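You operate a simulated robot arm through the tools that you are given. There is no shell and no other tool. Be economical: measure what you need, move in short steps, check, and stop when the job is done.

Carry out the task below with a simulated two-armed robot. There is one attempt and no reset: what you move stays moved.

Task
Free the knob, pull the orange plug, shut it away in the case.
Fine: the coupler with the blue grip, the teal case; hold each while you work it; the knob stays at FREE.

It is judged by the outcome, as a careful person would: the job done as asked, and still so three seconds after it is handed in. It fails if anything else is knocked over, pushed out of place, dropped, spilled or broken.

Robot
Two 6-joint arms with two-finger parallel grippers on one trunk, on a base that drives. Base frame: it is fixed to the floor where the robot stands at the start and does not move with it; the origin is under the middle of the robot, x ahead of it, y to its left, z up. Lengths are in mm, angles in rad, forces in N, time in s.
The left shoulder is at the start at [60, 187, 1147], the right one opposite. Places, roughly: blue lock knob [500, 500, 1000]; brown case [750, 1250, 250]; drawer of the brown case [700, 1200, 200]; drawer of the teal case [600, 100, 900]; green lock knob [700, 300, 300]; inside of the drawer of the teal case [600, 100, 900]; red lock knob [900, 400, 1000]. Payload 1.57 kg a hand.
Tool frame (each hand has its own): the origin (TCP) lies between the finger pads and is the grasp point; the fingertips stand 30 mm ahead of it; z points along the fingers, y is the line along which they close. The gripper opens to 110 mm. The fingers are 24 mm wide and 12 mm thick; the gripper's body (48 by 112 mm) begins 78 mm behind the TCP.
Orientation is that of the tool frame in the base frame, as a unit quaternion [x, y, z, w]. With the fingers straight down and closing along the base's y, the tool's x points along the base's -x, its y along +y and its z along -z.

Tools
- The arms move only by the tool arm_command. It takes "left_commands", "right_commands" or both (then of equal length, played together; a hand with none holds still); each is a list of rows, each an object (a shift or turn left out is 0, a gripper value left out holds the last) with "slide": the shift along the tool's x, y, z in units of 100 mm (1.0 is 100 mm), a list of three; "rot": the turn, a rotation vector about the tool's x, y, z in units of 120 degrees (1.0 is 120 degrees), a list of three; "fingers": the opening, from 0 (shut) to 1 (fully open). In form: [{"slide": [dx, dy, dz], "rot": [wx, wy, wz], "fingers": fingers}, ...]. A call has 1 to 10 rows; each row is the pose to reach, as a shift and turn from the pose commanded when the call began, along the tool's axes at that moment. A call with a number of a shift or a turn outside -1 to 1 is refused whole. Each row takes 0.2 s and may step no farther than 50 mm and 0.15 rad from the row before; otherwise, or with a gripper value out of range, the whole call is refused. Where a pose cannot be reached the arm comes as near as it can. A force on the tool above 40 N (or 10 N above the force at the start of the call, whichever is more), or a blocked arm, ends the call early, and 0.2 s more pass. Each finger travels about 153 mm/s and halts on what it meets, pressing with about 41 N; the grip force reading is that of the motor and also rises with nothing between the fingers. The clock runs only during rows and for 0.2 s after the last one: add rows that repeat a pose to give the fingers time. The reply holds the time, the measured pose of the TCP, the force on the tool along the base axes, the opening and the grip force, in the units named above and with some noise, with the torque about the TCP (base axes, N m) and any sound that the robot's microphone picked up.
- Cameras (640 x 400 px; columns grow to the right, rows downward): "scene" is now at [16.3, -7.8, 1686.6]; the picture's right is [-0.11, -0.99, 0.00], its down [-0.77, 0.08, -0.63] and it looks along [0.63, -0.07, -0.78] (base axes); focal length 291 px, centre (320, 200). "left" rides on the left gripper at [70, -16, -141] in its tool frame; the picture's right is [0.23, 0.97, 0.00], its down [-0.85, 0.20, -0.48] and it looks along [-0.47, 0.11, 0.88] (tool axes); focal length 222 px, centre (320, 200). "right" rides on the right gripper at [70, 16, -141] in its tool frame; the picture's right is [-0.23, 0.97, 0.00], its down [-0.86, -0.20, -0.48] and it looks along [-0.47, -0.11, 0.88] (tool axes); focal length 222 px, centre (320, 200). There is no depth. A picture from a camera that has moved, and an enlarged one, comes with that camera's place and axes in the base frame and with its lens.
- camera(camera): a new picture of that camera. No time passes.
- lift_body(by): slides the trunk up (or, below 0, down) by that many mm; the arms and the scene camera ride with it, the base frame stays. It gives what a move gives, with no picture.
- roll_base(legs): drives the robot by 1 to 6 legs, each [ahead, left, turn to the left] in mm, mm and rad, along the robot's own axes; the way and the turn of a leg run together, so that a leg with both is an arc; at most 1500 mm and 3.142 rad a leg. The arms and the cameras ride along, it lands a little off, and it stops where it bumps. It gives what a move gives.
- head_to(pan, tilt): turns the head with the scene camera to pan (to the left, within 1.501 rad either way) and tilt (down, from -0.506 to 1.204), counted from straight ahead of the robot. It gives what a move gives.
- zoom(camera, box): a new picture of the part [left, top, right, bottom] of that camera's present view, enlarged. No time passes.
- job_done(): hands the job in; it is judged then, once.

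Work in short steps. Places have to be worked out from the pictures, the camera data and where the tool is seen: move nearer, look again, correct. Check each grasp and each placing, and mend what went wrong. You have 120 turns and 88 pictures in all, those below and enlarged ones among them. Open the grippers and draw the arms clear of the work before you hand the job in, unless the task says otherwise; then end with one line.

The tools are called after "Call:" as a command line: name --argument value ..., lists and objects as JSON in quotes. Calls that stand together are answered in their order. arm_command: Moves the arms, as the interface text tells. Its arguments: {"type":"object","properties":{"left_commands":{"type":"array","items":{"type":"object","properties":{"slide":{"type":"array","items":{"type":"number"}},"rot":{"type":"array","items":{"type":"number"}},"fingers":{"type":"number"}}}},"right_commands":{"type":"array","items":{"type":"object","properties":{"slide":{"type":"array","items":{"type":"number"}},"rot":{"type":"array","items":{"type":"number"}},"fingers":{"type":"number"}}}}},"required":[]} The other tools are called the same way: lift_body (by) slides the trunk up or down; roll_base (legs) drives the base; head_to (pan, tilt) turns the head that bears the scene camera; camera (camera) takes a picture; zoom (camera, box) takes an enlarged picture of a part of a camera's view; job_done () hands the job in.

At the start:

```text
t: 0.0
left_ee_pos: [432.9, 297.5, 1266.3]
left_tool_rot: [0.0, 1.0, 0.0, 0.0]
left_force: [-1.0, 0.3, 0.2]
left_ft_torque: [0.03, 0.0, -0.01]
left_finger_gap: 110.0
left_gripper_force: 0.1
right_ee_pos: [459.1, -89.5, 1265.4]
right_tool_rot: [0.0, 1.0, 0.001, 0.0]
right_force: [1.3, -0.3, -0.5]
right_ft_torque: [0.01, 0.0, 0.0]
right_finger_gap: 110.1
right_gripper_force: 0.1
trunk travel left (down, up): [-775.0, 215.0]
robot x, y, heading: [2.9, 0.7, -0.0]
head pan, tilt: [-0.108, 0.89]
```

scene: 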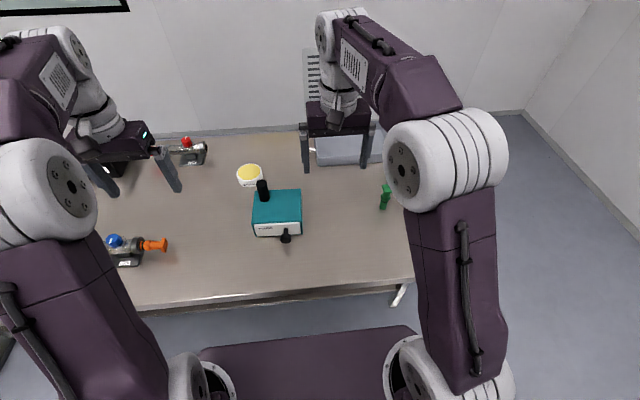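
right: 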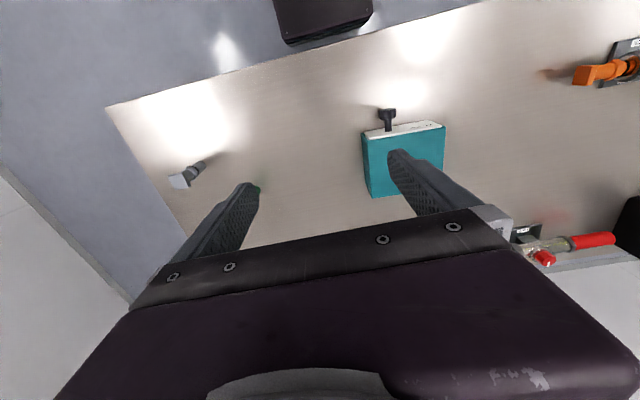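
left: 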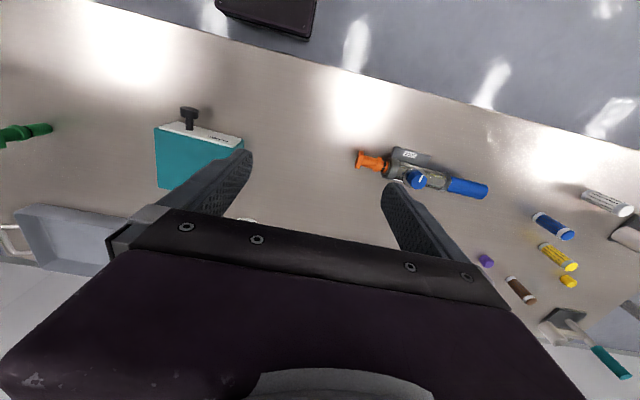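

The teal case and the blue-grip coupler are both on the table ahead and to the left. I'll look at each enlarged first.

Call:
zoom --camera "scene" --box '[80, 130, 240, 290]'

Call:
zoom --camera "scene" --box '[220, 150, 340, 260]'

Call:
zoom --camera "left" --box '[340, 120, 500, 220]'

Call:
zoom --camera "left" --box '[140, 90, 270, 200]'

```text
2.50 times, centred on (160, 210) of scene
camera zoom: at [16.3, -7.8, 1686.6], right [-0.11, -0.99, 0.0], down [-0.77, 0.08, -0.63], along [0.63, -0.07, -0.78], focal length 728 px, centre (720, 175)
```

zoom: 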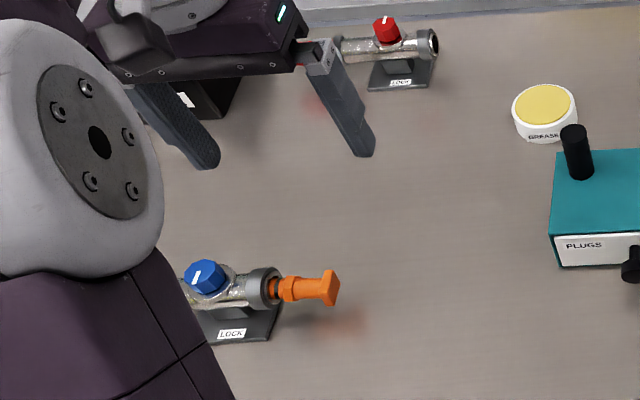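

```text
3.64 times, centred on (280, 205) of scene
camera zoom: at [16.3, -7.8, 1686.6], right [-0.11, -0.99, 0.0], down [-0.77, 0.08, -0.63], along [0.63, -0.07, -0.78], focal length 1058 px, centre (466, 182)
```

zoom: 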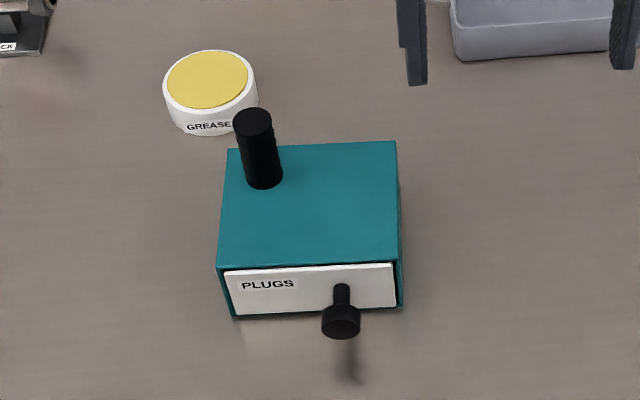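

```text
4.00 times, centred on (420, 170) of left
camera zoom: at [363.5, 280.8, 1407.7], right [-0.23, 0.97, 0.0], down [0.85, 0.2, 0.48], along [0.47, 0.11, -0.88], focal length 888 px, centre (-80, 320)
```

zoom: 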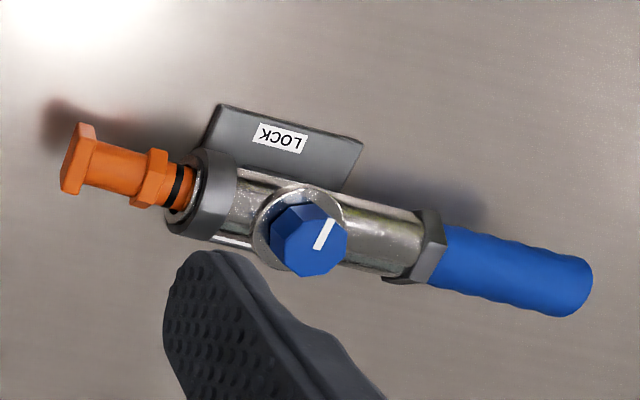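

```text
3.64 times, centred on (205, 145) of left
camera zoom: at [363.5, 280.8, 1407.7], right [-0.23, 0.97, 0.0], down [0.85, 0.2, 0.48], along [0.47, 0.11, -0.88], focal length 808 px, centre (738, 400)
```

zoom: 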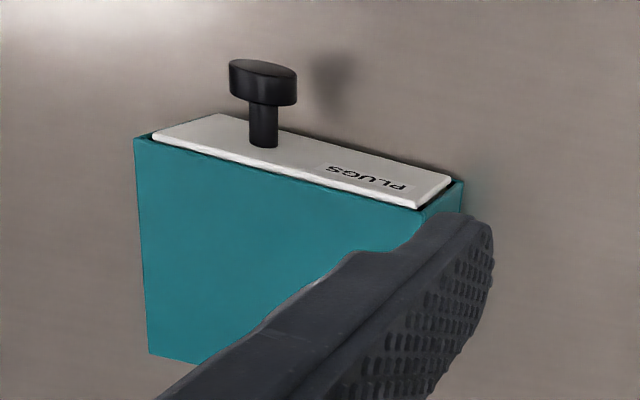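

Stereo between the two cameras puts the drawer knob near [477, 47, 955], the plug end near [492, 390, 956], and the post on the teal case near x≈630. I'll move closer, slightly left and forward, with the hands still high, then lower the trunk partway.

Call:
roll_base --legs '[[0, 60, 0], [80, 0, 0]]'

Call:
lift_body --by -130

Call:
camera --camera "scene"

Call:
camera --camera "right"

Call:
camera --camera "left"

```text
t: 1.6
left_ee_pos: [508.3, 354.9, 1267.8]
left_tool_rot: [-0.001, 1.0, 0.001, 0.002]
left_force: [-1.0, 0.4, 0.7]
left_ft_torque: [-0.03, 0.0, 0.0]
left_finger_gap: 110.2
left_gripper_force: 0.1
right_ee_pos: [535.2, -31.2, 1267.9]
right_tool_rot: [0.0, 1.0, 0.001, 0.002]
right_force: [-1.4, -0.4, 0.5]
right_ft_torque: [0.02, -0.06, 0.02]
right_finger_gap: 110.0
right_gripper_force: 0.0
trunk travel left (down, up): [-775.0, 215.0]
robot x, y, heading: [78.9, 58.4, -0.002]
head pan, tilt: [-0.108, 0.89]
```

```text
t: 3.2
left_ee_pos: [512.9, 355.1, 1136.8]
left_tool_rot: [0.001, 1.0, 0.0, 0.001]
left_force: [0.4, 0.3, -0.2]
left_ft_torque: [0.04, 0.01, -0.01]
left_finger_gap: 109.9
left_gripper_force: 0.1
right_ee_pos: [539.1, -29.9, 1136.0]
right_tool_rot: [0.001, 1.0, 0.0, 0.0]
right_force: [-0.3, -0.4, 0.2]
right_ft_torque: [0.0, 0.0, 0.02]
right_finger_gap: 110.0
right_gripper_force: 0.1
trunk travel left (down, up): [-645.0, 345.0]
robot x, y, heading: [78.1, 63.6, 0.001]
head pan, tilt: [-0.108, 0.89]
```

```text
80 pictures are left
camera scene: at [95.0, 51.5, 1556.7], right [-0.11, -0.99, 0.0], down [-0.77, 0.08, -0.63], along [0.63, -0.07, -0.78], focal length 291 px, centre (320, 200)
```

scene: 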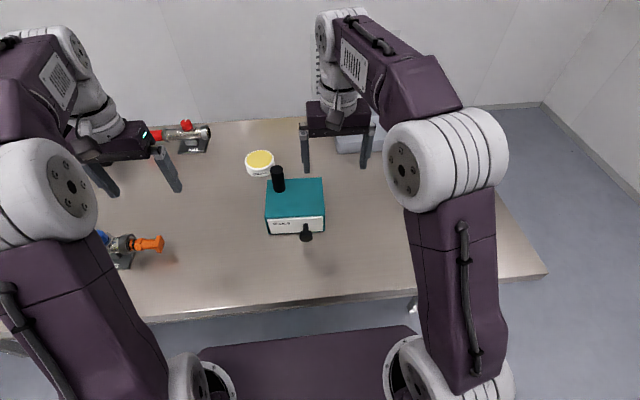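

```text
79 pictures are left
camera right: at [469.1, -13.1, 1278.5], right [0.23, 0.97, 0.0], down [0.85, -0.2, 0.48], along [0.47, -0.11, -0.88], focal length 222 px, centre (320, 200)
```

right: 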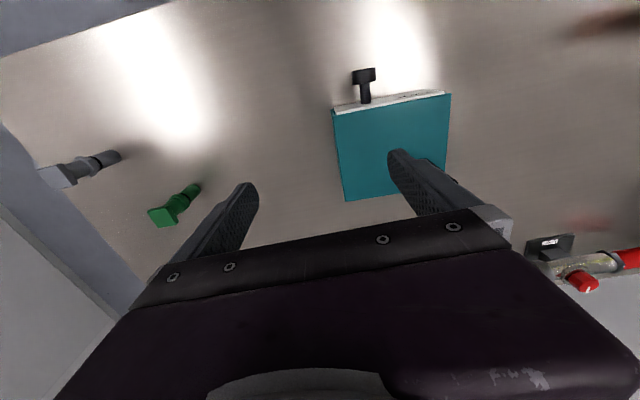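

```text
78 pictures are left
camera left: at [442.6, 339.8, 1278.2], right [-0.23, 0.97, 0.0], down [0.85, 0.2, 0.48], along [0.47, 0.11, -0.88], focal length 222 px, centre (320, 200)
```

left: 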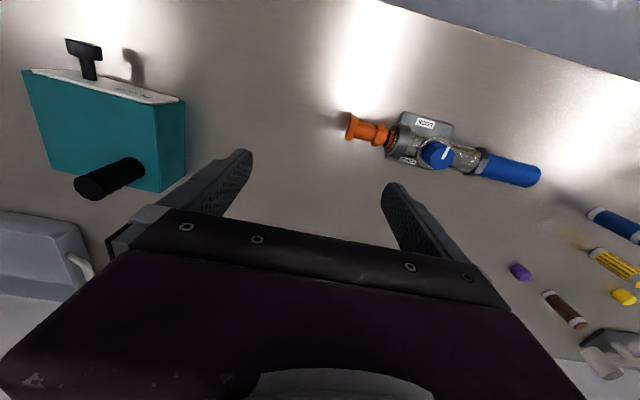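

Triangulated: drawer knob head at about [479, 44, 941], post top at [615, 101, 1037], case top at about z 975. I'll bring the right hand above the drawer knob first, then the left hand over the post.

Call:
arm_command --right_commands '[{"slide": [0.3, 0.37, 0], "fingers": 0.65}, {"slide": [0.57, 0.74, 0]}, {"slide": [0.57, 0.74, 0.4]}, {"slide": [0.57, 0.74, 0.8]}, {"slide": [0.57, 0.74, 1.0]}, {"slide": [0.57, 0.74, 1.0]}]'

Call:
arm_command --left_commands '[{"slide": [0, -0.45, 0], "fingers": 0.8}, {"slide": [-0.1, -0.9, 0]}, {"slide": [-0.35, -1.0, 0]}, {"slide": [-0.75, -1.0, 0]}, {"slide": [-1.0, -1.0, 0]}, {"slide": [-1.0, -1.0, 0]}]'

Call:
camera --camera "right"

Call:
camera --camera "left"

```text
t: 4.6
left_ee_pos: [514.1, 355.4, 1136.0]
left_tool_rot: [0.002, 1.0, -0.001, 0.0]
left_force: [0.0, -0.7, -0.2]
left_ft_torque: [-0.02, 0.02, -0.02]
left_finger_gap: 110.0
left_gripper_force: 0.1
right_ee_pos: [482.2, 45.8, 1035.3]
right_tool_rot: [0.0, 1.0, 0.0, -0.001]
right_force: [0.4, -0.1, -0.1]
right_ft_torque: [0.0, -0.02, 0.03]
right_finger_gap: 71.4
right_gripper_force: 0.1
trunk travel left (down, up): [-645.0, 345.0]
robot x, y, heading: [77.4, 59.6, -0.003]
head pan, tilt: [-0.108, 0.89]
```

```text
t: 6.0
left_ee_pos: [610.8, 255.6, 1135.5]
left_tool_rot: [0.0, 1.0, 0.0, 0.0]
left_force: [-0.3, 0.3, 0.7]
left_ft_torque: [-0.01, -0.01, 0.03]
left_finger_gap: 88.1
left_gripper_force: 0.1
right_ee_pos: [482.6, 43.9, 1036.9]
right_tool_rot: [0.0, 1.0, 0.0, 0.0]
right_force: [-0.2, 0.7, -0.2]
right_ft_torque: [-0.01, -0.04, 0.02]
right_finger_gap: 71.4
right_gripper_force: 0.0
trunk travel left (down, up): [-645.0, 345.0]
robot x, y, heading: [79.3, 57.9, -0.001]
head pan, tilt: [-0.108, 0.89]
```

```text
77 pictures are left
camera right: at [412.5, 61.9, 1178.6], right [0.23, 0.97, 0.0], down [0.85, -0.2, 0.48], along [0.47, -0.11, -0.88], focal length 222 px, centre (320, 200)
```

right: 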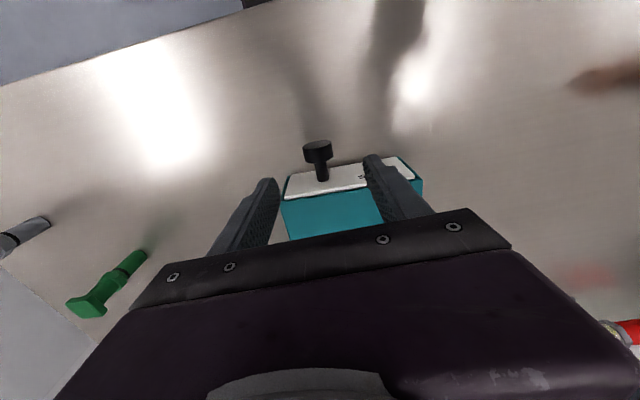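

```text
76 pictures are left
camera left: at [541.3, 240.1, 1278.1], right [-0.23, 0.97, 0.0], down [0.86, 0.2, 0.48], along [0.47, 0.11, -0.88], focal length 222 px, centre (320, 200)
```

left: 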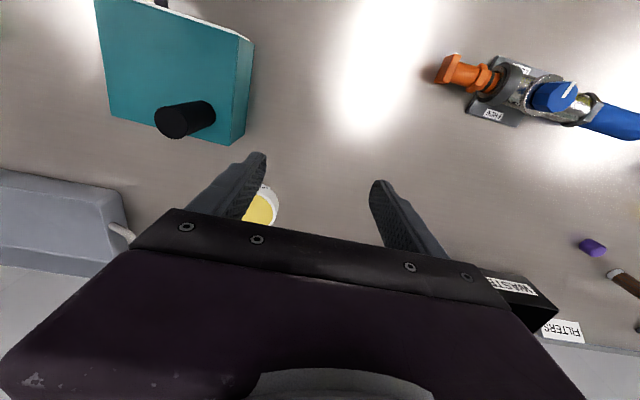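

The right hand is lined up with the drawer knob. I'll lower it around the knob and close, and bring the left hand over the post.

Call:
arm_command --right_commands '[{"slide": [0, 0, 0.4]}, {"slide": [0, 0, 0.7]}, {"slide": [0, 0, 0.87]}, {"slide": [0, 0, 0.87]}]'

Call:
arm_command --left_commands '[{"slide": [0, -0.45, 0]}, {"slide": [0, -0.9, 0]}, {"slide": [-0.03, -1.0, 0]}, {"slide": [-0.03, -1.0, 0]}]'

Call:
arm_command --left_commands '[{"slide": [0, -0.3, 0]}, {"slide": [0, -0.54, 0]}, {"slide": [0, -0.54, 0.4]}, {"slide": [0, -0.54, 0.6]}, {"slide": [0, -0.54, 0.6]}]'

Call:
camera --camera "left"

Call:
camera --camera "right"

```text
t: 7.0
left_ee_pos: [614.0, 255.8, 1137.2]
left_tool_rot: [0.0, 1.0, 0.001, 0.0]
left_force: [0.0, 0.2, 0.1]
left_ft_torque: [0.0, -0.03, 0.03]
left_finger_gap: 88.2
left_gripper_force: 0.1
right_ee_pos: [483.4, 45.1, 950.2]
right_tool_rot: [0.0, 1.0, 0.0, 0.0]
right_force: [-0.4, -0.3, -0.2]
right_ft_torque: [0.0, 0.02, 0.06]
right_finger_gap: 71.5
right_gripper_force: 0.1
trunk travel left (down, up): [-645.0, 345.0]
robot x, y, heading: [80.7, 60.5, 0.002]
head pan, tilt: [-0.108, 0.89]
```

```text
t: 8.0
left_ee_pos: [607.3, 156.7, 1132.3]
left_tool_rot: [0.0, 1.0, 0.001, 0.001]
left_force: [0.0, -0.1, -0.2]
left_ft_torque: [0.02, 0.04, -0.01]
left_finger_gap: 88.1
left_gripper_force: 0.0
left hand out of reach, approached as far as the arm can: row 2, 3, 4
right_ee_pos: [483.3, 45.1, 950.2]
right_tool_rot: [0.0, 1.0, -0.001, 0.0]
right_force: [-0.3, 0.2, 0.6]
right_ft_torque: [0.01, -0.01, 0.0]
right_finger_gap: 71.5
right_gripper_force: 0.0
trunk travel left (down, up): [-645.0, 345.0]
robot x, y, heading: [79.3, 63.6, 0.0]
head pan, tilt: [-0.108, 0.89]
```

```text
t: 9.2
left_ee_pos: [607.4, 103.7, 1072.9]
left_tool_rot: [0.0, 1.0, 0.0, 0.0]
left_force: [0.1, 0.4, -1.0]
left_ft_torque: [0.03, 0.01, -0.01]
left_finger_gap: 87.8
left_gripper_force: 0.1
left hand out of reach, approached as far as the arm can: row 1, 2
right_ee_pos: [482.2, 46.3, 949.8]
right_tool_rot: [0.0, 1.0, 0.0, 0.001]
right_force: [0.7, 0.0, 0.1]
right_ft_torque: [0.02, -0.02, 0.02]
right_finger_gap: 71.5
right_gripper_force: 0.1
trunk travel left (down, up): [-645.0, 345.0]
robot x, y, heading: [78.2, 60.5, 0.005]
head pan, tilt: [-0.108, 0.89]
```

```text
75 pictures are left
camera left: at [536.8, 87.4, 1213.9], right [-0.23, 0.97, 0.0], down [0.85, 0.2, 0.48], along [0.47, 0.11, -0.88], focal length 222 px, centre (320, 200)
```

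left: 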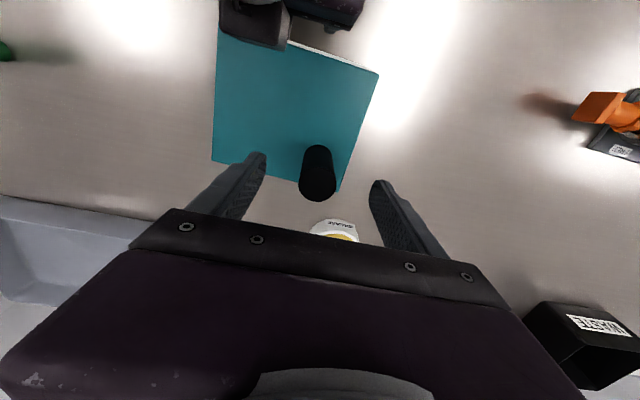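

```text
74 pictures are left
camera right: at [413.2, 61.6, 1091.9], right [0.23, 0.97, 0.0], down [0.85, -0.2, 0.48], along [0.47, -0.11, -0.88], focal length 222 px, centre (320, 200)
```

right: 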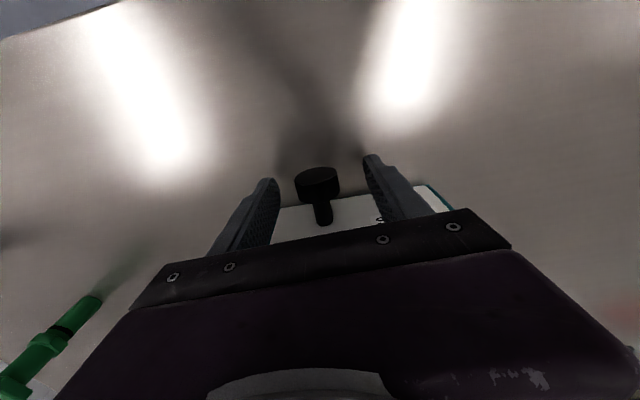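

Both hands straddle their targets. I'll lower the left onto the post (8 mm further ahead) and close it, then close the right on the drawer knob.

Call:
arm_command --left_commands '[{"slide": [-0.08, 0, 0.3]}, {"slide": [-0.08, 0, 0.58]}, {"slide": [-0.08, 0, 0.58], "fingers": 0.0}, {"slide": [-0.08, 0, 0.58]}, {"slide": [-0.08, 0, 0.58]}]'

Call:
arm_command --right_commands '[{"slide": [0, 0, 0], "fingers": 0.0}, {"slide": [0, 0, 0]}, {"slide": [0, 0, 0]}]'

Call:
camera --camera "right"

Call:
camera --camera "scene"

```text
t: 10.4
left_ee_pos: [615.6, 103.6, 1014.5]
left_tool_rot: [0.001, 1.0, 0.0, 0.0]
left_force: [0.9, -1.1, -0.4]
left_ft_torque: [-0.15, -0.07, -0.05]
left_finger_gap: 31.1
left_gripper_force: 40.0
right_ee_pos: [482.1, 44.1, 950.1]
right_tool_rot: [0.0, 1.0, 0.0, 0.0]
right_force: [0.3, -1.5, 0.9]
right_ft_torque: [0.04, 0.03, 0.01]
right_finger_gap: 71.5
right_gripper_force: 0.0
trunk travel left (down, up): [-645.0, 345.0]
robot x, y, heading: [83.8, 58.0, -0.004]
head pan, tilt: [-0.108, 0.89]
```

```text
t: 11.2
left_ee_pos: [615.7, 103.4, 1014.3]
left_tool_rot: [0.0, 1.0, 0.001, 0.0]
left_force: [-0.6, 3.8, 0.9]
left_ft_torque: [0.5, 0.01, 0.17]
left_finger_gap: 31.0
left_gripper_force: 39.8
right_ee_pos: [482.9, 43.9, 949.3]
right_tool_rot: [0.002, 1.0, 0.0, 0.0]
right_force: [-0.3, -3.2, 0.5]
right_ft_torque: [-0.24, -0.11, -0.64]
right_finger_gap: 31.0
right_gripper_force: 40.6
trunk travel left (down, up): [-645.0, 345.0]
robot x, y, heading: [80.3, 59.7, 0.004]
head pan, tilt: [-0.108, 0.89]
```

```text
73 pictures are left
camera right: at [413.6, 61.4, 1091.8], right [0.23, 0.97, 0.0], down [0.85, -0.2, 0.48], along [0.47, -0.11, -0.88], focal length 222 px, centre (320, 200)
```

right: 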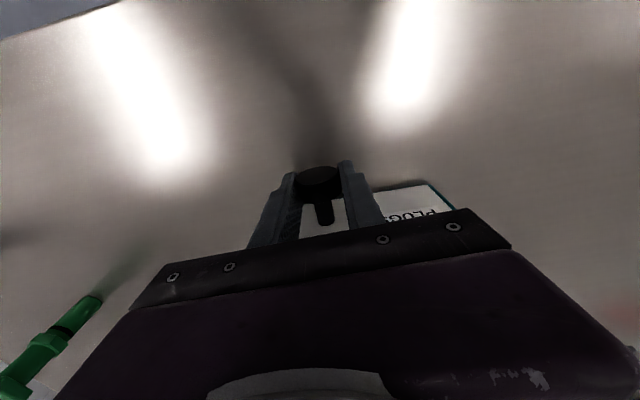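

```text
72 pictures are left
camera scene: at [96.1, 51.7, 1556.6], right [-0.11, -0.99, 0.0], down [-0.77, 0.08, -0.63], along [0.63, -0.07, -0.78], focal length 291 px, centre (320, 200)
```

scene: 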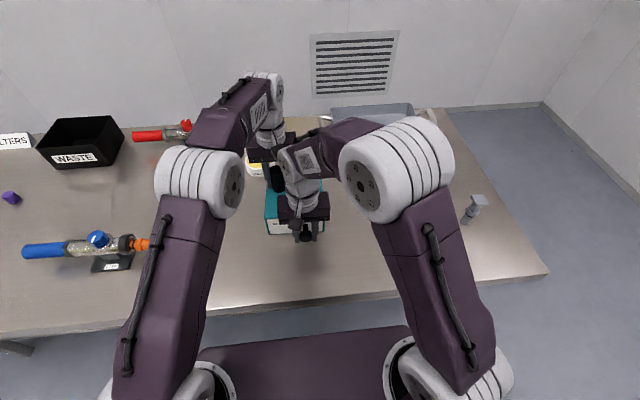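

Both grips are firm (31 mm each). I'll pull the drawer gently toward the robot while the left hand holds the case.

Call:
arm_command --right_commands '[{"slide": [0.1, 0, 0]}, {"slide": [0.2, 0, 0]}, {"slide": [0.3, 0, 0]}, {"slide": [0.4, 0, 0]}, {"slide": [0.5, 0, 0]}, {"slide": [0.6, 0, 0]}, {"slide": [0.7, 0, 0]}, {"slide": [0.7, 0, 0]}]'

Call:
camera --camera "right"

Call:
camera --camera "left"

```text
t: 13.0
left_ee_pos: [614.2, 103.0, 1014.8]
left_tool_rot: [0.0, 1.0, 0.001, 0.001]
left_force: [-1.7, -0.9, -1.7]
left_ft_torque: [0.28, 0.14, 0.53]
left_finger_gap: 31.2
left_gripper_force: 39.8
right_ee_pos: [412.6, 44.8, 948.9]
right_tool_rot: [0.001, 1.0, 0.0, 0.0]
right_force: [0.8, 1.4, 6.9]
right_ft_torque: [-0.16, -0.93, -0.21]
right_finger_gap: 31.3
right_gripper_force: 40.2
trunk travel left (down, up): [-645.0, 345.0]
robot x, y, heading: [77.0, 63.4, 0.003]
head pan, tilt: [-0.108, 0.89]
```

```text
71 pictures are left
camera right: at [342.4, 61.5, 1091.1], right [0.23, 0.97, 0.0], down [0.85, -0.2, 0.48], along [0.47, -0.11, -0.88], focal length 222 px, centre (320, 200)
```

right: 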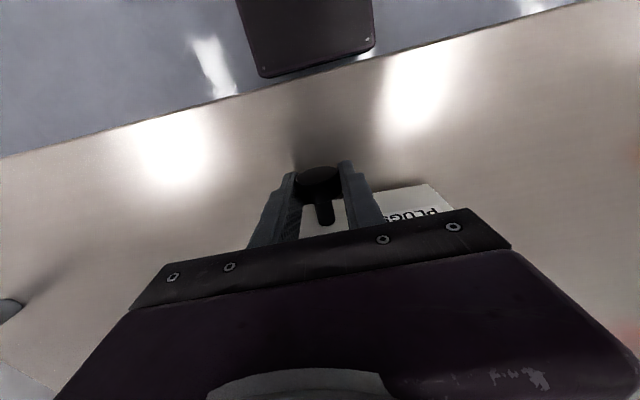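

```text
70 pictures are left
camera left: at [544.0, 87.3, 1155.8], right [-0.23, 0.97, 0.0], down [0.85, 0.2, 0.48], along [0.47, 0.11, -0.88], focal length 222 px, centre (320, 200)
```

left: 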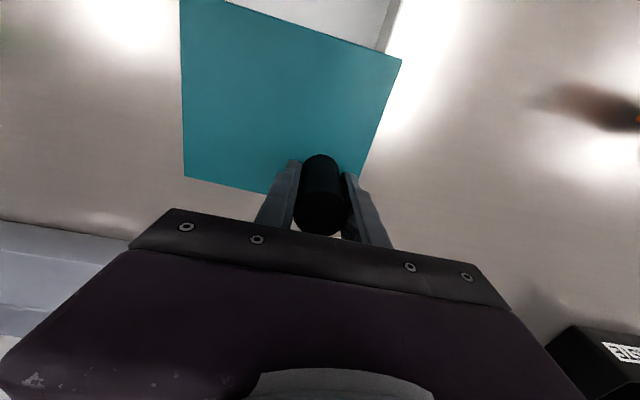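

The drawer came out 70 mm and the case hasn't moved. I'll release the drawer knob, raise the right hand and look inside.

Call:
arm_command --right_commands '[{"slide": [0, 0, 0], "fingers": 0.3}, {"slide": [0, 0, 0], "fingers": 0.6}, {"slide": [0, 0, -0.4]}, {"slide": [0, 0, -0.8]}, {"slide": [0.0, -0.3, -1.0]}, {"slide": [0.0, -0.6, -1.0]}, {"slide": [0.0, -1.0, -1.0]}, {"slide": [0.0, -1.0, -1.0]}]'

Call:
camera --camera "scene"

Call:
camera --camera "right"

```text
t: 14.8
left_ee_pos: [615.0, 103.0, 1014.3]
left_tool_rot: [0.0, 1.0, -0.001, -0.001]
left_force: [-1.3, -1.2, -0.2]
left_ft_torque: [0.14, 0.25, 0.08]
left_finger_gap: 31.1
left_gripper_force: 39.7
right_ee_pos: [412.7, -53.5, 1048.9]
right_tool_rot: [-0.001, 1.0, 0.0, 0.0]
right_force: [1.2, 0.3, -0.2]
right_ft_torque: [0.02, 0.0, 0.01]
right_finger_gap: 66.2
right_gripper_force: 0.1
trunk travel left (down, up): [-645.0, 345.0]
robot x, y, heading: [81.5, 61.3, 0.002]
head pan, tilt: [-0.108, 0.89]
```

```text
69 pictures are left
camera scene: at [95.8, 51.9, 1556.6], right [-0.11, -0.99, 0.0], down [-0.77, 0.08, -0.63], along [0.63, -0.07, -0.78], focal length 291 px, centre (320, 200)
```

scene: 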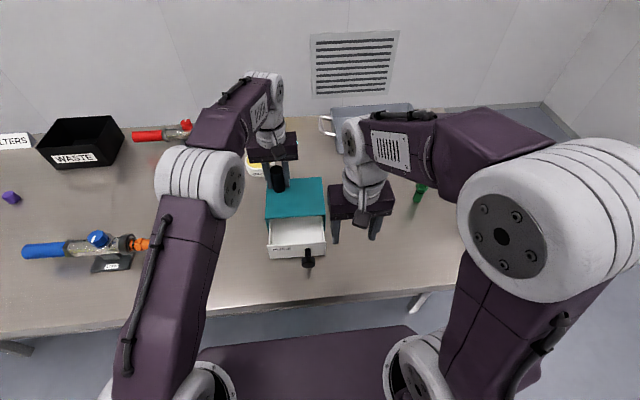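

```text
68 pictures are left
camera right: at [343.1, -38.0, 1191.1], right [0.23, 0.97, 0.0], down [0.85, -0.2, 0.48], along [0.47, -0.11, -0.88], focal length 222 px, centre (320, 200)
```

right: 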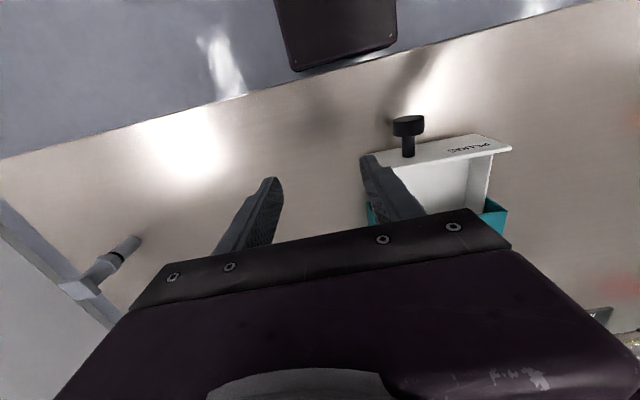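

The drawer stays open and is empty. I'll release the post, raise the left hand and bring both hands back so the base can drive to the coupler.

Call:
arm_command --left_commands '[{"slide": [0, 0, 0], "fingers": 0.4}, {"slide": [0, 0, 0], "fingers": 0.7}, {"slide": [0, 0, -0.4]}, {"slide": [0, 0, -0.8]}, {"slide": [0.2, 0.2, -1.0]}, {"slide": [0.5, 0.5, -1.0]}, {"slide": [0.8, 0.8, -1.0]}, {"slide": [1.0, 1.0, -1.0]}, {"slide": [1.0, 1.0, -1.0]}]'

Call:
arm_command --left_commands '[{"slide": [0, 0.4, -0.2]}, {"slide": [0, 0.8, -0.2]}, {"slide": [0, 1.0, -0.2]}, {"slide": [0, 1.0, -0.2]}]' --right_commands '[{"slide": [0, 0, -0.4]}, {"slide": [0, 0, -0.8]}, {"slide": [0, 0, -0.8]}, {"slide": [0, 0, -0.8]}]'

Call:
roll_base --legs '[[0, 340, 0]]'

Call:
camera --camera "scene"

Call:
camera --camera "right"

Call:
camera --camera "left"

```text
t: 16.8
left_ee_pos: [514.9, 202.4, 1113.7]
left_tool_rot: [0.001, 1.0, 0.0, 0.0]
left_force: [-0.3, 0.2, 0.5]
left_ft_torque: [0.03, 0.01, -0.02]
left_finger_gap: 77.0
left_gripper_force: 0.1
right_ee_pos: [413.8, -54.6, 1049.4]
right_tool_rot: [0.001, 1.0, 0.0, -0.001]
right_force: [-0.2, 0.6, 0.2]
right_ft_torque: [-0.01, -0.02, 0.0]
right_finger_gap: 66.0
right_gripper_force: 0.0
trunk travel left (down, up): [-645.0, 345.0]
robot x, y, heading: [76.9, 58.6, -0.001]
head pan, tilt: [-0.108, 0.89]
```

```text
t: 17.8
left_ee_pos: [514.5, 302.8, 1133.5]
left_tool_rot: [0.002, 1.0, 0.0, 0.002]
left_force: [0.7, 0.8, 0.0]
left_ft_torque: [0.04, -0.02, 0.01]
left_finger_gap: 76.7
left_gripper_force: 0.1
right_ee_pos: [412.9, -54.9, 1129.3]
right_tool_rot: [0.0, 1.0, -0.001, 0.0]
right_force: [-0.7, 0.1, 0.4]
right_ft_torque: [0.0, -0.01, -0.01]
right_finger_gap: 65.9
right_gripper_force: 0.0
trunk travel left (down, up): [-645.0, 345.0]
robot x, y, heading: [78.1, 61.5, 0.002]
head pan, tilt: [-0.108, 0.89]
```

```text
t: 20.0
left_ee_pos: [514.8, 640.9, 1133.8]
left_tool_rot: [0.0, 1.0, 0.0, 0.0]
left_force: [-0.5, -0.9, 1.4]
left_ft_torque: [-0.01, 0.0, 0.03]
left_finger_gap: 77.3
left_gripper_force: 0.0
right_ee_pos: [412.4, 282.3, 1129.2]
right_tool_rot: [0.0, 1.0, 0.0, 0.0]
right_force: [-0.4, 0.5, -0.2]
right_ft_torque: [0.03, -0.01, -0.02]
right_finger_gap: 66.0
right_gripper_force: 0.1
trunk travel left (down, up): [-645.0, 345.0]
robot x, y, heading: [81.7, 396.5, 0.001]
head pan, tilt: [-0.108, 0.89]
```

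```text
67 pictures are left
camera scene: at [95.6, 388.8, 1556.6], right [-0.11, -0.99, 0.0], down [-0.77, 0.08, -0.63], along [0.63, -0.07, -0.78], focal length 291 px, centre (320, 200)
```

scene: 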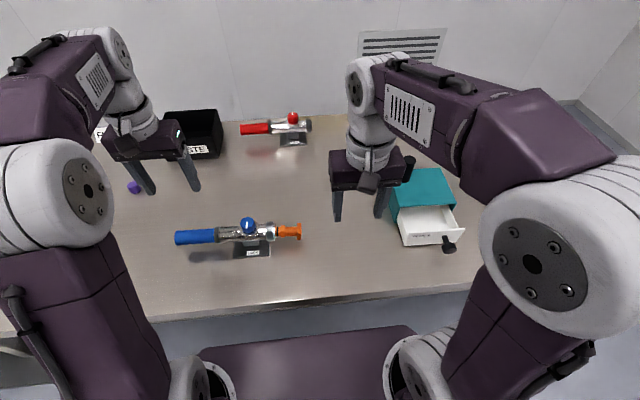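

```text
66 pictures are left
camera right: at [343.1, 299.4, 1271.3], right [0.23, 0.97, 0.0], down [0.86, -0.2, 0.48], along [0.47, -0.11, -0.88], focal length 222 px, centre (320, 200)
```

right: 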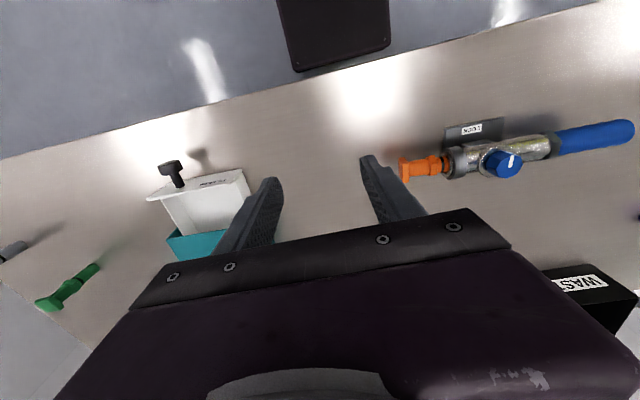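

```text
65 pictures are left
camera left: at [444.4, 625.2, 1274.9], right [-0.23, 0.97, 0.0], down [0.85, 0.2, 0.48], along [0.47, 0.11, -0.88], focal length 222 px, centre (320, 200)
```

left: 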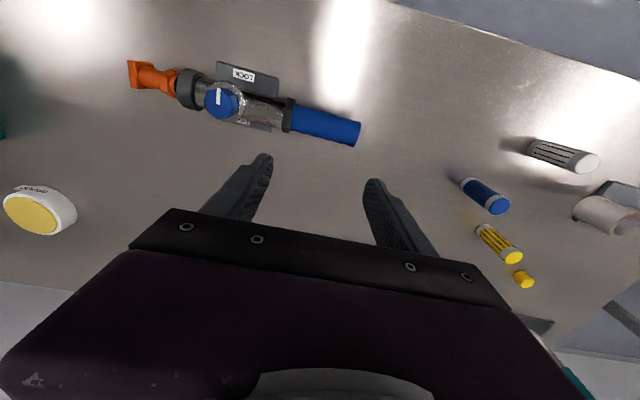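

Call:
zoom --camera "left" --box '[120, 40, 280, 140]'

Call:
zoom --camera "right" --box '[390, 100, 640, 220]'

Call:
zoom --camera "scene" --box '[160, 195, 320, 275]'

```text
4.00 times, centred on (200, 90) of left
camera zoom: at [444.4, 625.2, 1274.9], right [-0.23, 0.97, 0.0], down [0.85, 0.2, 0.48], along [0.47, 0.11, -0.88], focal length 888 px, centre (800, 640)
```

zoom: 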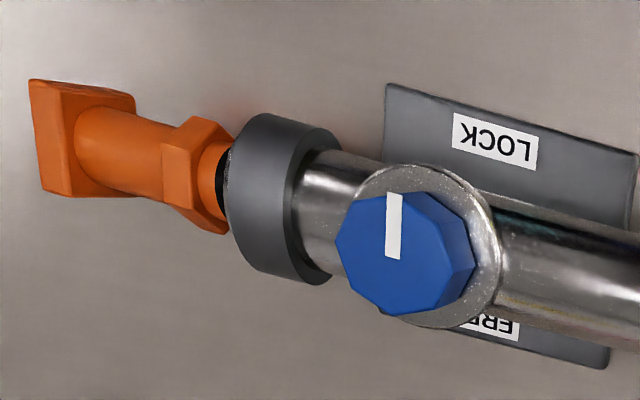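

```text
2.56 times, centred on (515, 160) of right
camera zoom: at [343.1, 299.4, 1271.3], right [0.23, 0.97, 0.0], down [0.86, -0.2, 0.48], along [0.47, -0.11, -0.88], focal length 569 px, centre (-179, 302)
```

zoom: 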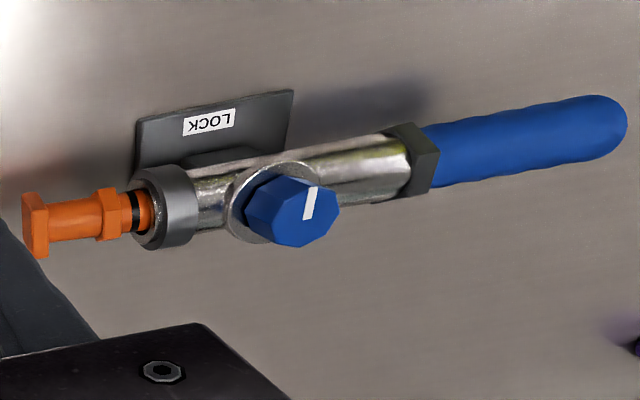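

```text
4.00 times, centred on (240, 235) of scene
camera zoom: at [95.6, 388.8, 1556.6], right [-0.11, -0.99, 0.0], down [-0.77, 0.08, -0.63], along [0.63, -0.07, -0.78], focal length 1164 px, centre (640, 60)
```

zoom: 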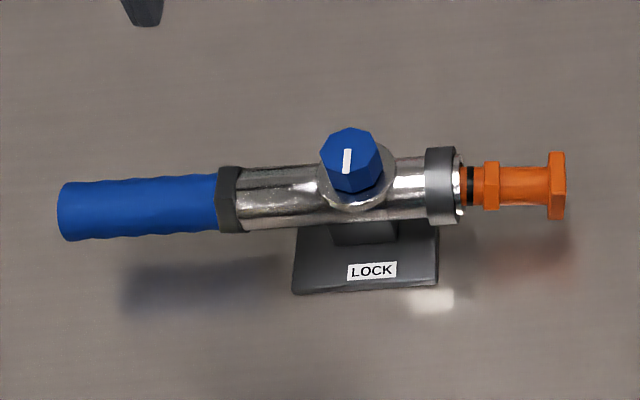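

The pointer is at LOCK (toward the robot) and FREE is on the far side, so the knob needs about half a turn. The blue grip is near [497, 640, 960]. I'll yaw the left hand 90° so it closes across the grip.

Call:
arm_command --left_commands '[{"rot": [0, 0, 0.07]}, {"rot": [0, 0, 0.14]}, {"rot": [0, 0, 0.21]}, {"rot": [0, 0, 0.28]}, {"rot": [0, 0, 0.35]}, {"rot": [0, 0, 0.42]}, {"rot": [0, 0, 0.49]}, {"rot": [0, 0, 0.56]}, {"rot": [0, 0, 0.63]}, {"rot": [0, 0, 0.7]}]'

Call:
arm_command --left_commands '[{"rot": [0, 0, 0.05]}, {"rot": [0, 0, 0.05]}]'

Call:
camera --camera "left"

```text
t: 22.2
left_ee_pos: [516.5, 641.2, 1133.2]
left_tool_rot: [0.67, 0.742, 0.0, 0.0]
left_force: [-0.1, -0.4, -0.2]
left_ft_torque: [0.0, 0.02, -0.04]
left_finger_gap: 77.1
left_gripper_force: 0.1
right_ee_pos: [413.5, 283.3, 1128.9]
right_tool_rot: [-0.001, 1.0, -0.001, 0.0]
right_force: [-0.2, -0.1, 0.5]
right_ft_torque: [-0.01, 0.03, -0.03]
right_finger_gap: 66.1
right_gripper_force: 0.1
trunk travel left (down, up): [-645.0, 345.0]
robot x, y, heading: [83.1, 400.9, -0.001]
head pan, tilt: [-0.108, 0.89]
```

```text
t: 22.8
left_ee_pos: [514.6, 643.3, 1134.1]
left_tool_rot: [0.707, 0.707, 0.0, 0.0]
left_force: [-0.2, -0.3, 0.0]
left_ft_torque: [0.02, 0.02, -0.02]
left_finger_gap: 77.0
left_gripper_force: 0.1
right_ee_pos: [412.8, 282.8, 1129.9]
right_tool_rot: [-0.001, 1.0, 0.0, 0.0]
right_force: [0.4, -0.4, 0.3]
right_ft_torque: [0.0, 0.02, -0.04]
right_finger_gap: 66.2
right_gripper_force: 0.1
trunk travel left (down, up): [-645.0, 345.0]
robot x, y, heading: [79.6, 396.9, 0.005]
head pan, tilt: [-0.108, 0.89]
```

```text
61 pictures are left
camera left: at [498.0, 711.5, 1274.8], right [0.97, 0.23, 0.0], down [0.2, -0.86, 0.48], along [0.11, -0.47, -0.88], focal length 222 px, centre (320, 200)
```

left: 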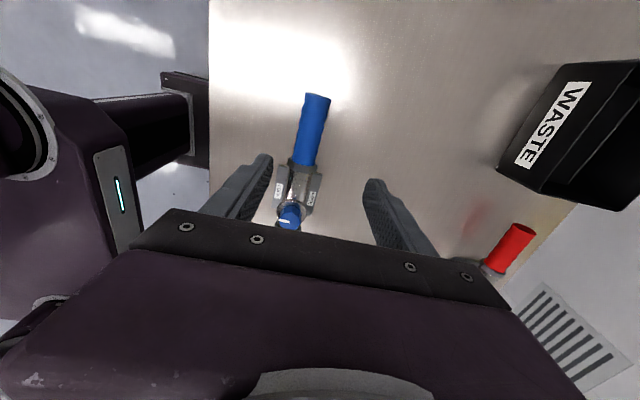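

The grip spans y 596–689 at x≈499. I'll lower the left hand over it partway and check again.

Call:
arm_command --left_commands '[{"slide": [0, -0.16, 0.3], "fingers": 0.7}, {"slide": [0, -0.16, 0.7]}, {"slide": [0, -0.16, 1.0]}, {"slide": [0, -0.16, 1.0]}]'

Call:
camera --camera "left"

Call:
zoom --camera "scene" --box '[140, 155, 320, 275]'

```text
t: 23.8
left_ee_pos: [498.4, 640.7, 1033.5]
left_tool_rot: [0.707, 0.708, 0.001, 0.0]
left_force: [0.6, 0.0, 0.2]
left_ft_torque: [0.01, -0.03, 0.0]
left_finger_gap: 77.0
left_gripper_force: 0.0
right_ee_pos: [412.0, 282.9, 1128.9]
right_tool_rot: [-0.002, 1.0, 0.0, 0.0]
right_force: [-1.2, 0.1, -0.1]
right_ft_torque: [-0.01, 0.0, 0.02]
right_finger_gap: 66.0
right_gripper_force: 0.0
trunk travel left (down, up): [-645.0, 345.0]
robot x, y, heading: [75.5, 396.3, -0.0]
head pan, tilt: [-0.108, 0.89]
```

```text
60 pictures are left
camera left: at [481.9, 711.2, 1175.0], right [0.97, 0.23, 0.0], down [0.2, -0.85, 0.48], along [0.11, -0.47, -0.88], focal length 222 px, centre (320, 200)
```

left: 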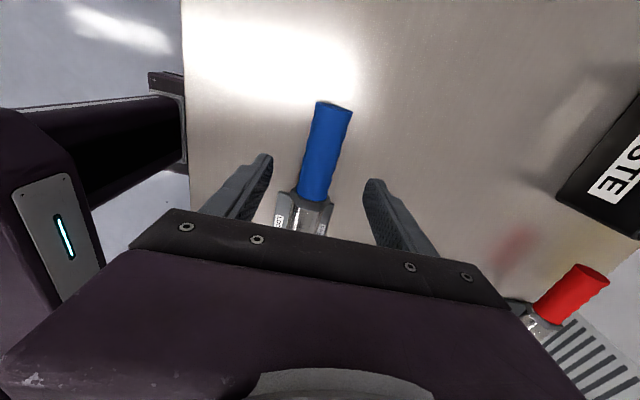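

```text
3.33 times, centred on (230, 215) of scene
camera zoom: at [94.9, 389.1, 1556.6], right [-0.11, -0.99, 0.0], down [-0.77, 0.08, -0.63], along [0.63, -0.07, -0.78], focal length 970 px, centre (620, 150)
```

zoom: 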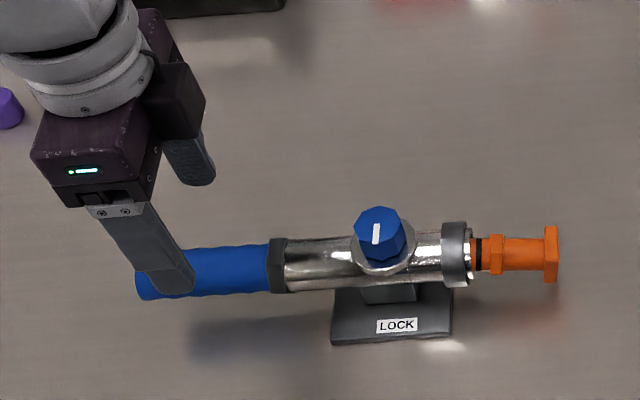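

Aligned. I'll lower to about z 962 and close on the grip.

Call:
arm_command --left_commands '[{"slide": [0, 0, 0.4]}, {"slide": [0, 0, 0.72]}, {"slide": [0, 0, 0.72]}, {"slide": [0, 0, 0.72], "fingers": 0.0}, {"slide": [0, 0, 0.72]}, {"slide": [0, 0, 0.72]}]'

Call:
camera --camera "left"

Call:
zoom --camera "scene" --box '[140, 155, 320, 275]'

```text
t: 25.2
left_ee_pos: [499.4, 641.9, 963.0]
left_tool_rot: [0.706, 0.708, -0.001, -0.001]
left_force: [-1.4, -0.2, 0.1]
left_ft_torque: [0.1, -0.02, -0.14]
left_finger_gap: 34.5
left_gripper_force: 41.3
right_ee_pos: [413.1, 282.9, 1129.2]
right_tool_rot: [-0.002, 1.0, 0.0, -0.001]
right_force: [-0.4, 0.3, -0.8]
right_ft_torque: [0.04, -0.02, 0.0]
right_finger_gap: 65.9
right_gripper_force: 0.0
trunk travel left (down, up): [-645.0, 345.0]
robot x, y, heading: [77.4, 396.2, 0.001]
head pan, tilt: [-0.108, 0.89]
```

```text
58 pictures are left
camera left: at [482.8, 711.8, 1103.7], right [0.97, 0.23, 0.0], down [0.2, -0.85, 0.48], along [0.11, -0.47, -0.88], focal length 222 px, centre (320, 200)
```

left: 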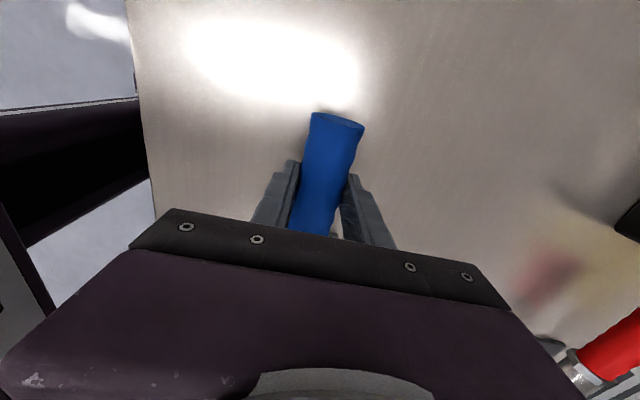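

```text
3.33 times, centred on (230, 215) of scene
camera zoom: at [95.7, 389.3, 1556.6], right [-0.11, -0.99, 0.0], down [-0.77, 0.08, -0.63], along [0.63, -0.07, -0.78], focal length 970 px, centre (620, 150)
```

zoom: 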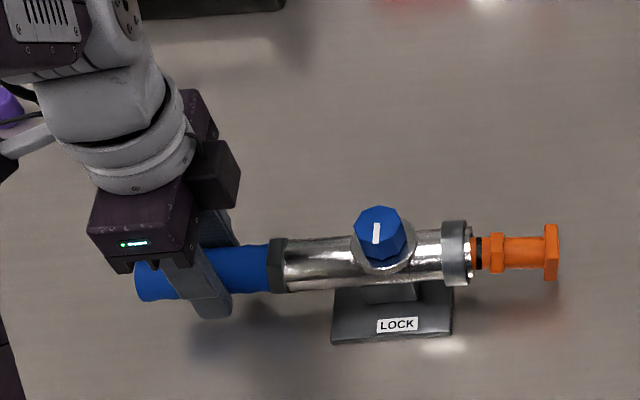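

The grip is held (34.5 mm), nothing moved. Next I'll bring the right hand toward the knob from above.

Call:
arm_command --right_commands '[{"slide": [-0.2, 0.4, 0]}, {"slide": [-0.4, 0.8, 0]}, {"slide": [-0.5, 1.0, 0]}, {"slide": [-0.5, 1.0, 0]}]'

Call:
arm_command --right_commands '[{"slide": [-0.1, 0.4, 0]}, {"slide": [-0.1, 0.8, 0]}, {"slide": [-0.1, 1.0, 0]}, {"slide": [-0.1, 1.0, 0]}]'

Call:
camera --camera "right"

Call:
camera --camera "scene"

```text
t: 26.2
left_ee_pos: [499.7, 642.0, 962.2]
left_tool_rot: [0.706, 0.708, 0.001, 0.001]
left_force: [0.4, 0.4, -0.1]
left_ft_torque: [0.06, -0.04, -0.04]
left_finger_gap: 34.7
left_gripper_force: 41.6
right_ee_pos: [464.3, 384.2, 1128.2]
right_tool_rot: [-0.001, 1.0, 0.0, 0.0]
right_force: [0.0, -0.1, 0.2]
right_ft_torque: [-0.01, 0.0, 0.01]
right_finger_gap: 65.8
right_gripper_force: 0.1
trunk travel left (down, up): [-645.0, 345.0]
robot x, y, heading: [82.3, 390.9, 0.001]
head pan, tilt: [-0.108, 0.89]
```

```text
t: 27.2
left_ee_pos: [500.0, 642.5, 962.0]
left_tool_rot: [0.706, 0.708, 0.0, 0.001]
left_force: [-0.8, 1.2, 0.0]
left_ft_torque: [-0.03, -0.04, -0.04]
left_finger_gap: 34.3
left_gripper_force: 41.1
right_ee_pos: [472.2, 485.7, 1128.3]
right_tool_rot: [-0.001, 1.0, 0.001, 0.0]
right_force: [1.1, -0.8, -0.3]
right_ft_torque: [0.0, 0.0, -0.03]
right_finger_gap: 66.0
right_gripper_force: 0.1
trunk travel left (down, up): [-645.0, 345.0]
robot x, y, heading: [76.9, 396.2, 0.003]
head pan, tilt: [-0.108, 0.89]
```

```text
56 pictures are left
camera right: at [402.5, 500.8, 1271.1], right [0.23, 0.97, 0.0], down [0.86, -0.2, 0.48], along [0.47, -0.11, -0.88], focal length 222 px, centre (320, 200)
```

right: 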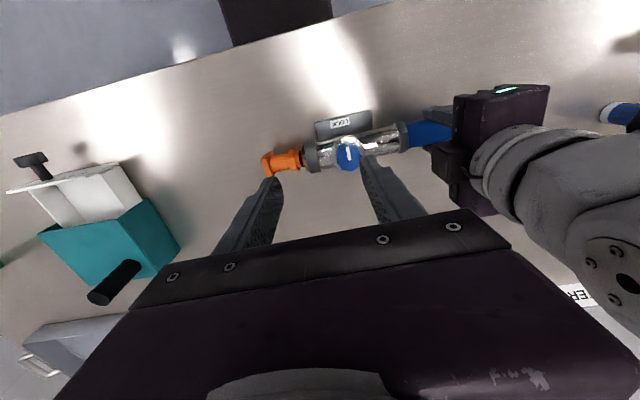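

```text
55 pictures are left
camera scene: at [95.7, 389.4, 1556.6], right [-0.11, -0.99, 0.0], down [-0.77, 0.08, -0.63], along [0.63, -0.07, -0.78], focal length 291 px, centre (320, 200)
```

scene: 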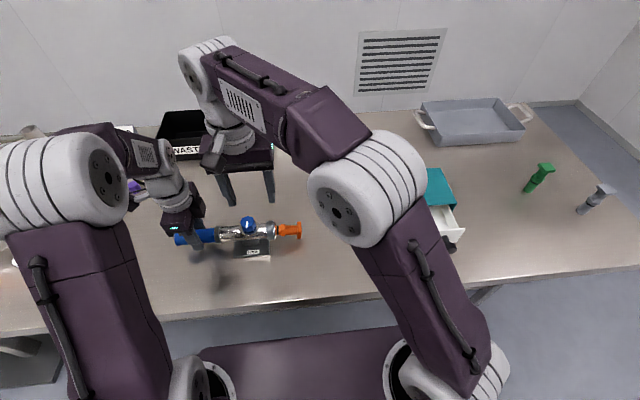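

Knob centre works out at about [490, 514]. I'll move above it and go down to z≈1052 for a check.

Call:
arm_command --right_commands '[{"slide": [-0.18, 0.28, 0], "fingers": 0.6}, {"slide": [-0.18, 0.28, 0.4]}, {"slide": [-0.18, 0.28, 0.76]}, {"slide": [-0.18, 0.28, 0.76]}]'

Call:
camera --camera "right"

Call:
zoom --camera "scene" --box '[140, 155, 320, 275]'

```text
t: 28.2
left_ee_pos: [500.1, 641.1, 961.7]
left_tool_rot: [0.707, 0.708, -0.001, 0.0]
left_force: [-0.1, 0.2, 0.1]
left_ft_torque: [-0.02, 0.09, -0.12]
left_finger_gap: 34.7
left_gripper_force: 41.5
right_ee_pos: [489.0, 511.7, 1052.9]
right_tool_rot: [0.0, 1.0, 0.0, -0.001]
right_force: [-0.1, -0.2, 0.0]
right_ft_torque: [-0.01, 0.0, 0.04]
right_finger_gap: 66.0
right_gripper_force: 0.0
trunk travel left (down, up): [-645.0, 345.0]
robot x, y, heading: [82.6, 397.3, 0.007]
head pan, tilt: [-0.108, 0.89]
```

```text
54 pictures are left
camera right: at [419.9, 527.8, 1194.8], right [0.23, 0.97, 0.0], down [0.86, -0.2, 0.48], along [0.47, -0.11, -0.88], focal length 222 px, centre (320, 200)
```

right: 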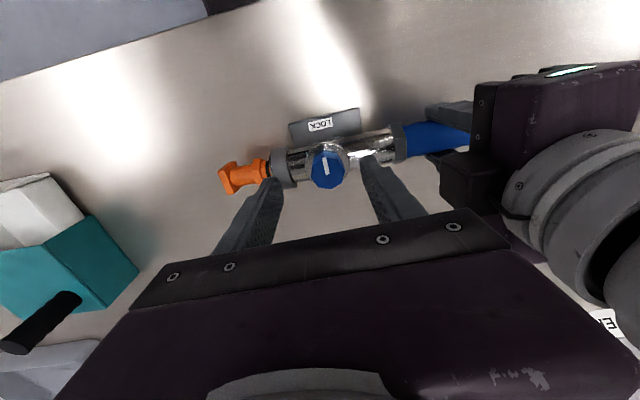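

```text
3.33 times, centred on (230, 215) of scene
camera zoom: at [95.7, 389.4, 1556.6], right [-0.11, -0.99, 0.0], down [-0.77, 0.08, -0.63], along [0.63, -0.07, -0.78], focal length 970 px, centre (620, 150)
```

zoom: 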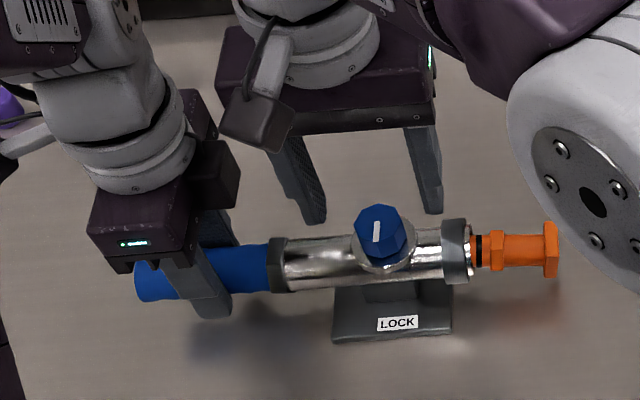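

Good alignment (knob about [491, 516]). I'll fine-adjust, descend to z≈1012 and close on the knob.

Call:
arm_command --right_commands '[{"slide": [-0.02, 0.04, 0.2]}, {"slide": [-0.02, 0.04, 0.41]}, {"slide": [-0.02, 0.04, 0.41]}, {"slide": [-0.02, 0.04, 0.41], "fingers": 0.0}, {"slide": [-0.02, 0.04, 0.41]}, {"slide": [-0.02, 0.04, 0.41]}]'

Call:
camera --camera "right"

```text
t: 29.6
left_ee_pos: [499.3, 641.5, 962.6]
left_tool_rot: [0.707, 0.707, -0.001, 0.001]
left_force: [-1.7, -12.8, 3.0]
left_ft_torque: [0.09, 0.04, -0.27]
left_finger_gap: 34.5
left_gripper_force: 40.7
right_ee_pos: [492.2, 515.9, 1012.1]
right_tool_rot: [0.0, 1.0, 0.001, 0.001]
right_force: [1.1, 12.5, -2.4]
right_ft_torque: [0.08, -0.07, 0.04]
right_finger_gap: 32.8
right_gripper_force: 40.4
trunk travel left (down, up): [-645.0, 345.0]
robot x, y, heading: [78.0, 394.0, 0.005]
head pan, tilt: [-0.108, 0.89]
```

```text
52 pictures are left
camera right: at [422.3, 532.3, 1154.1], right [0.23, 0.97, 0.0], down [0.86, -0.2, 0.48], along [0.47, -0.11, -0.88], focal length 222 px, centre (320, 200)
```

right: 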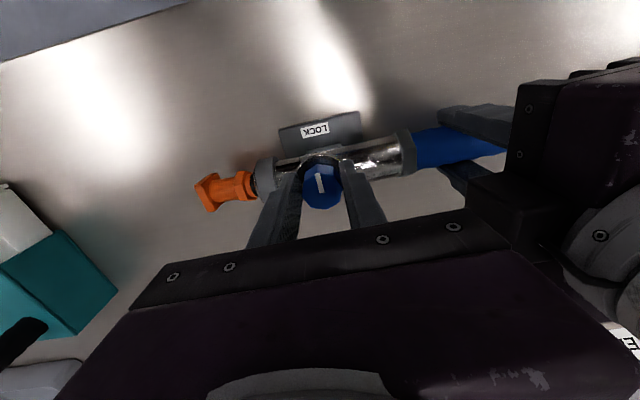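

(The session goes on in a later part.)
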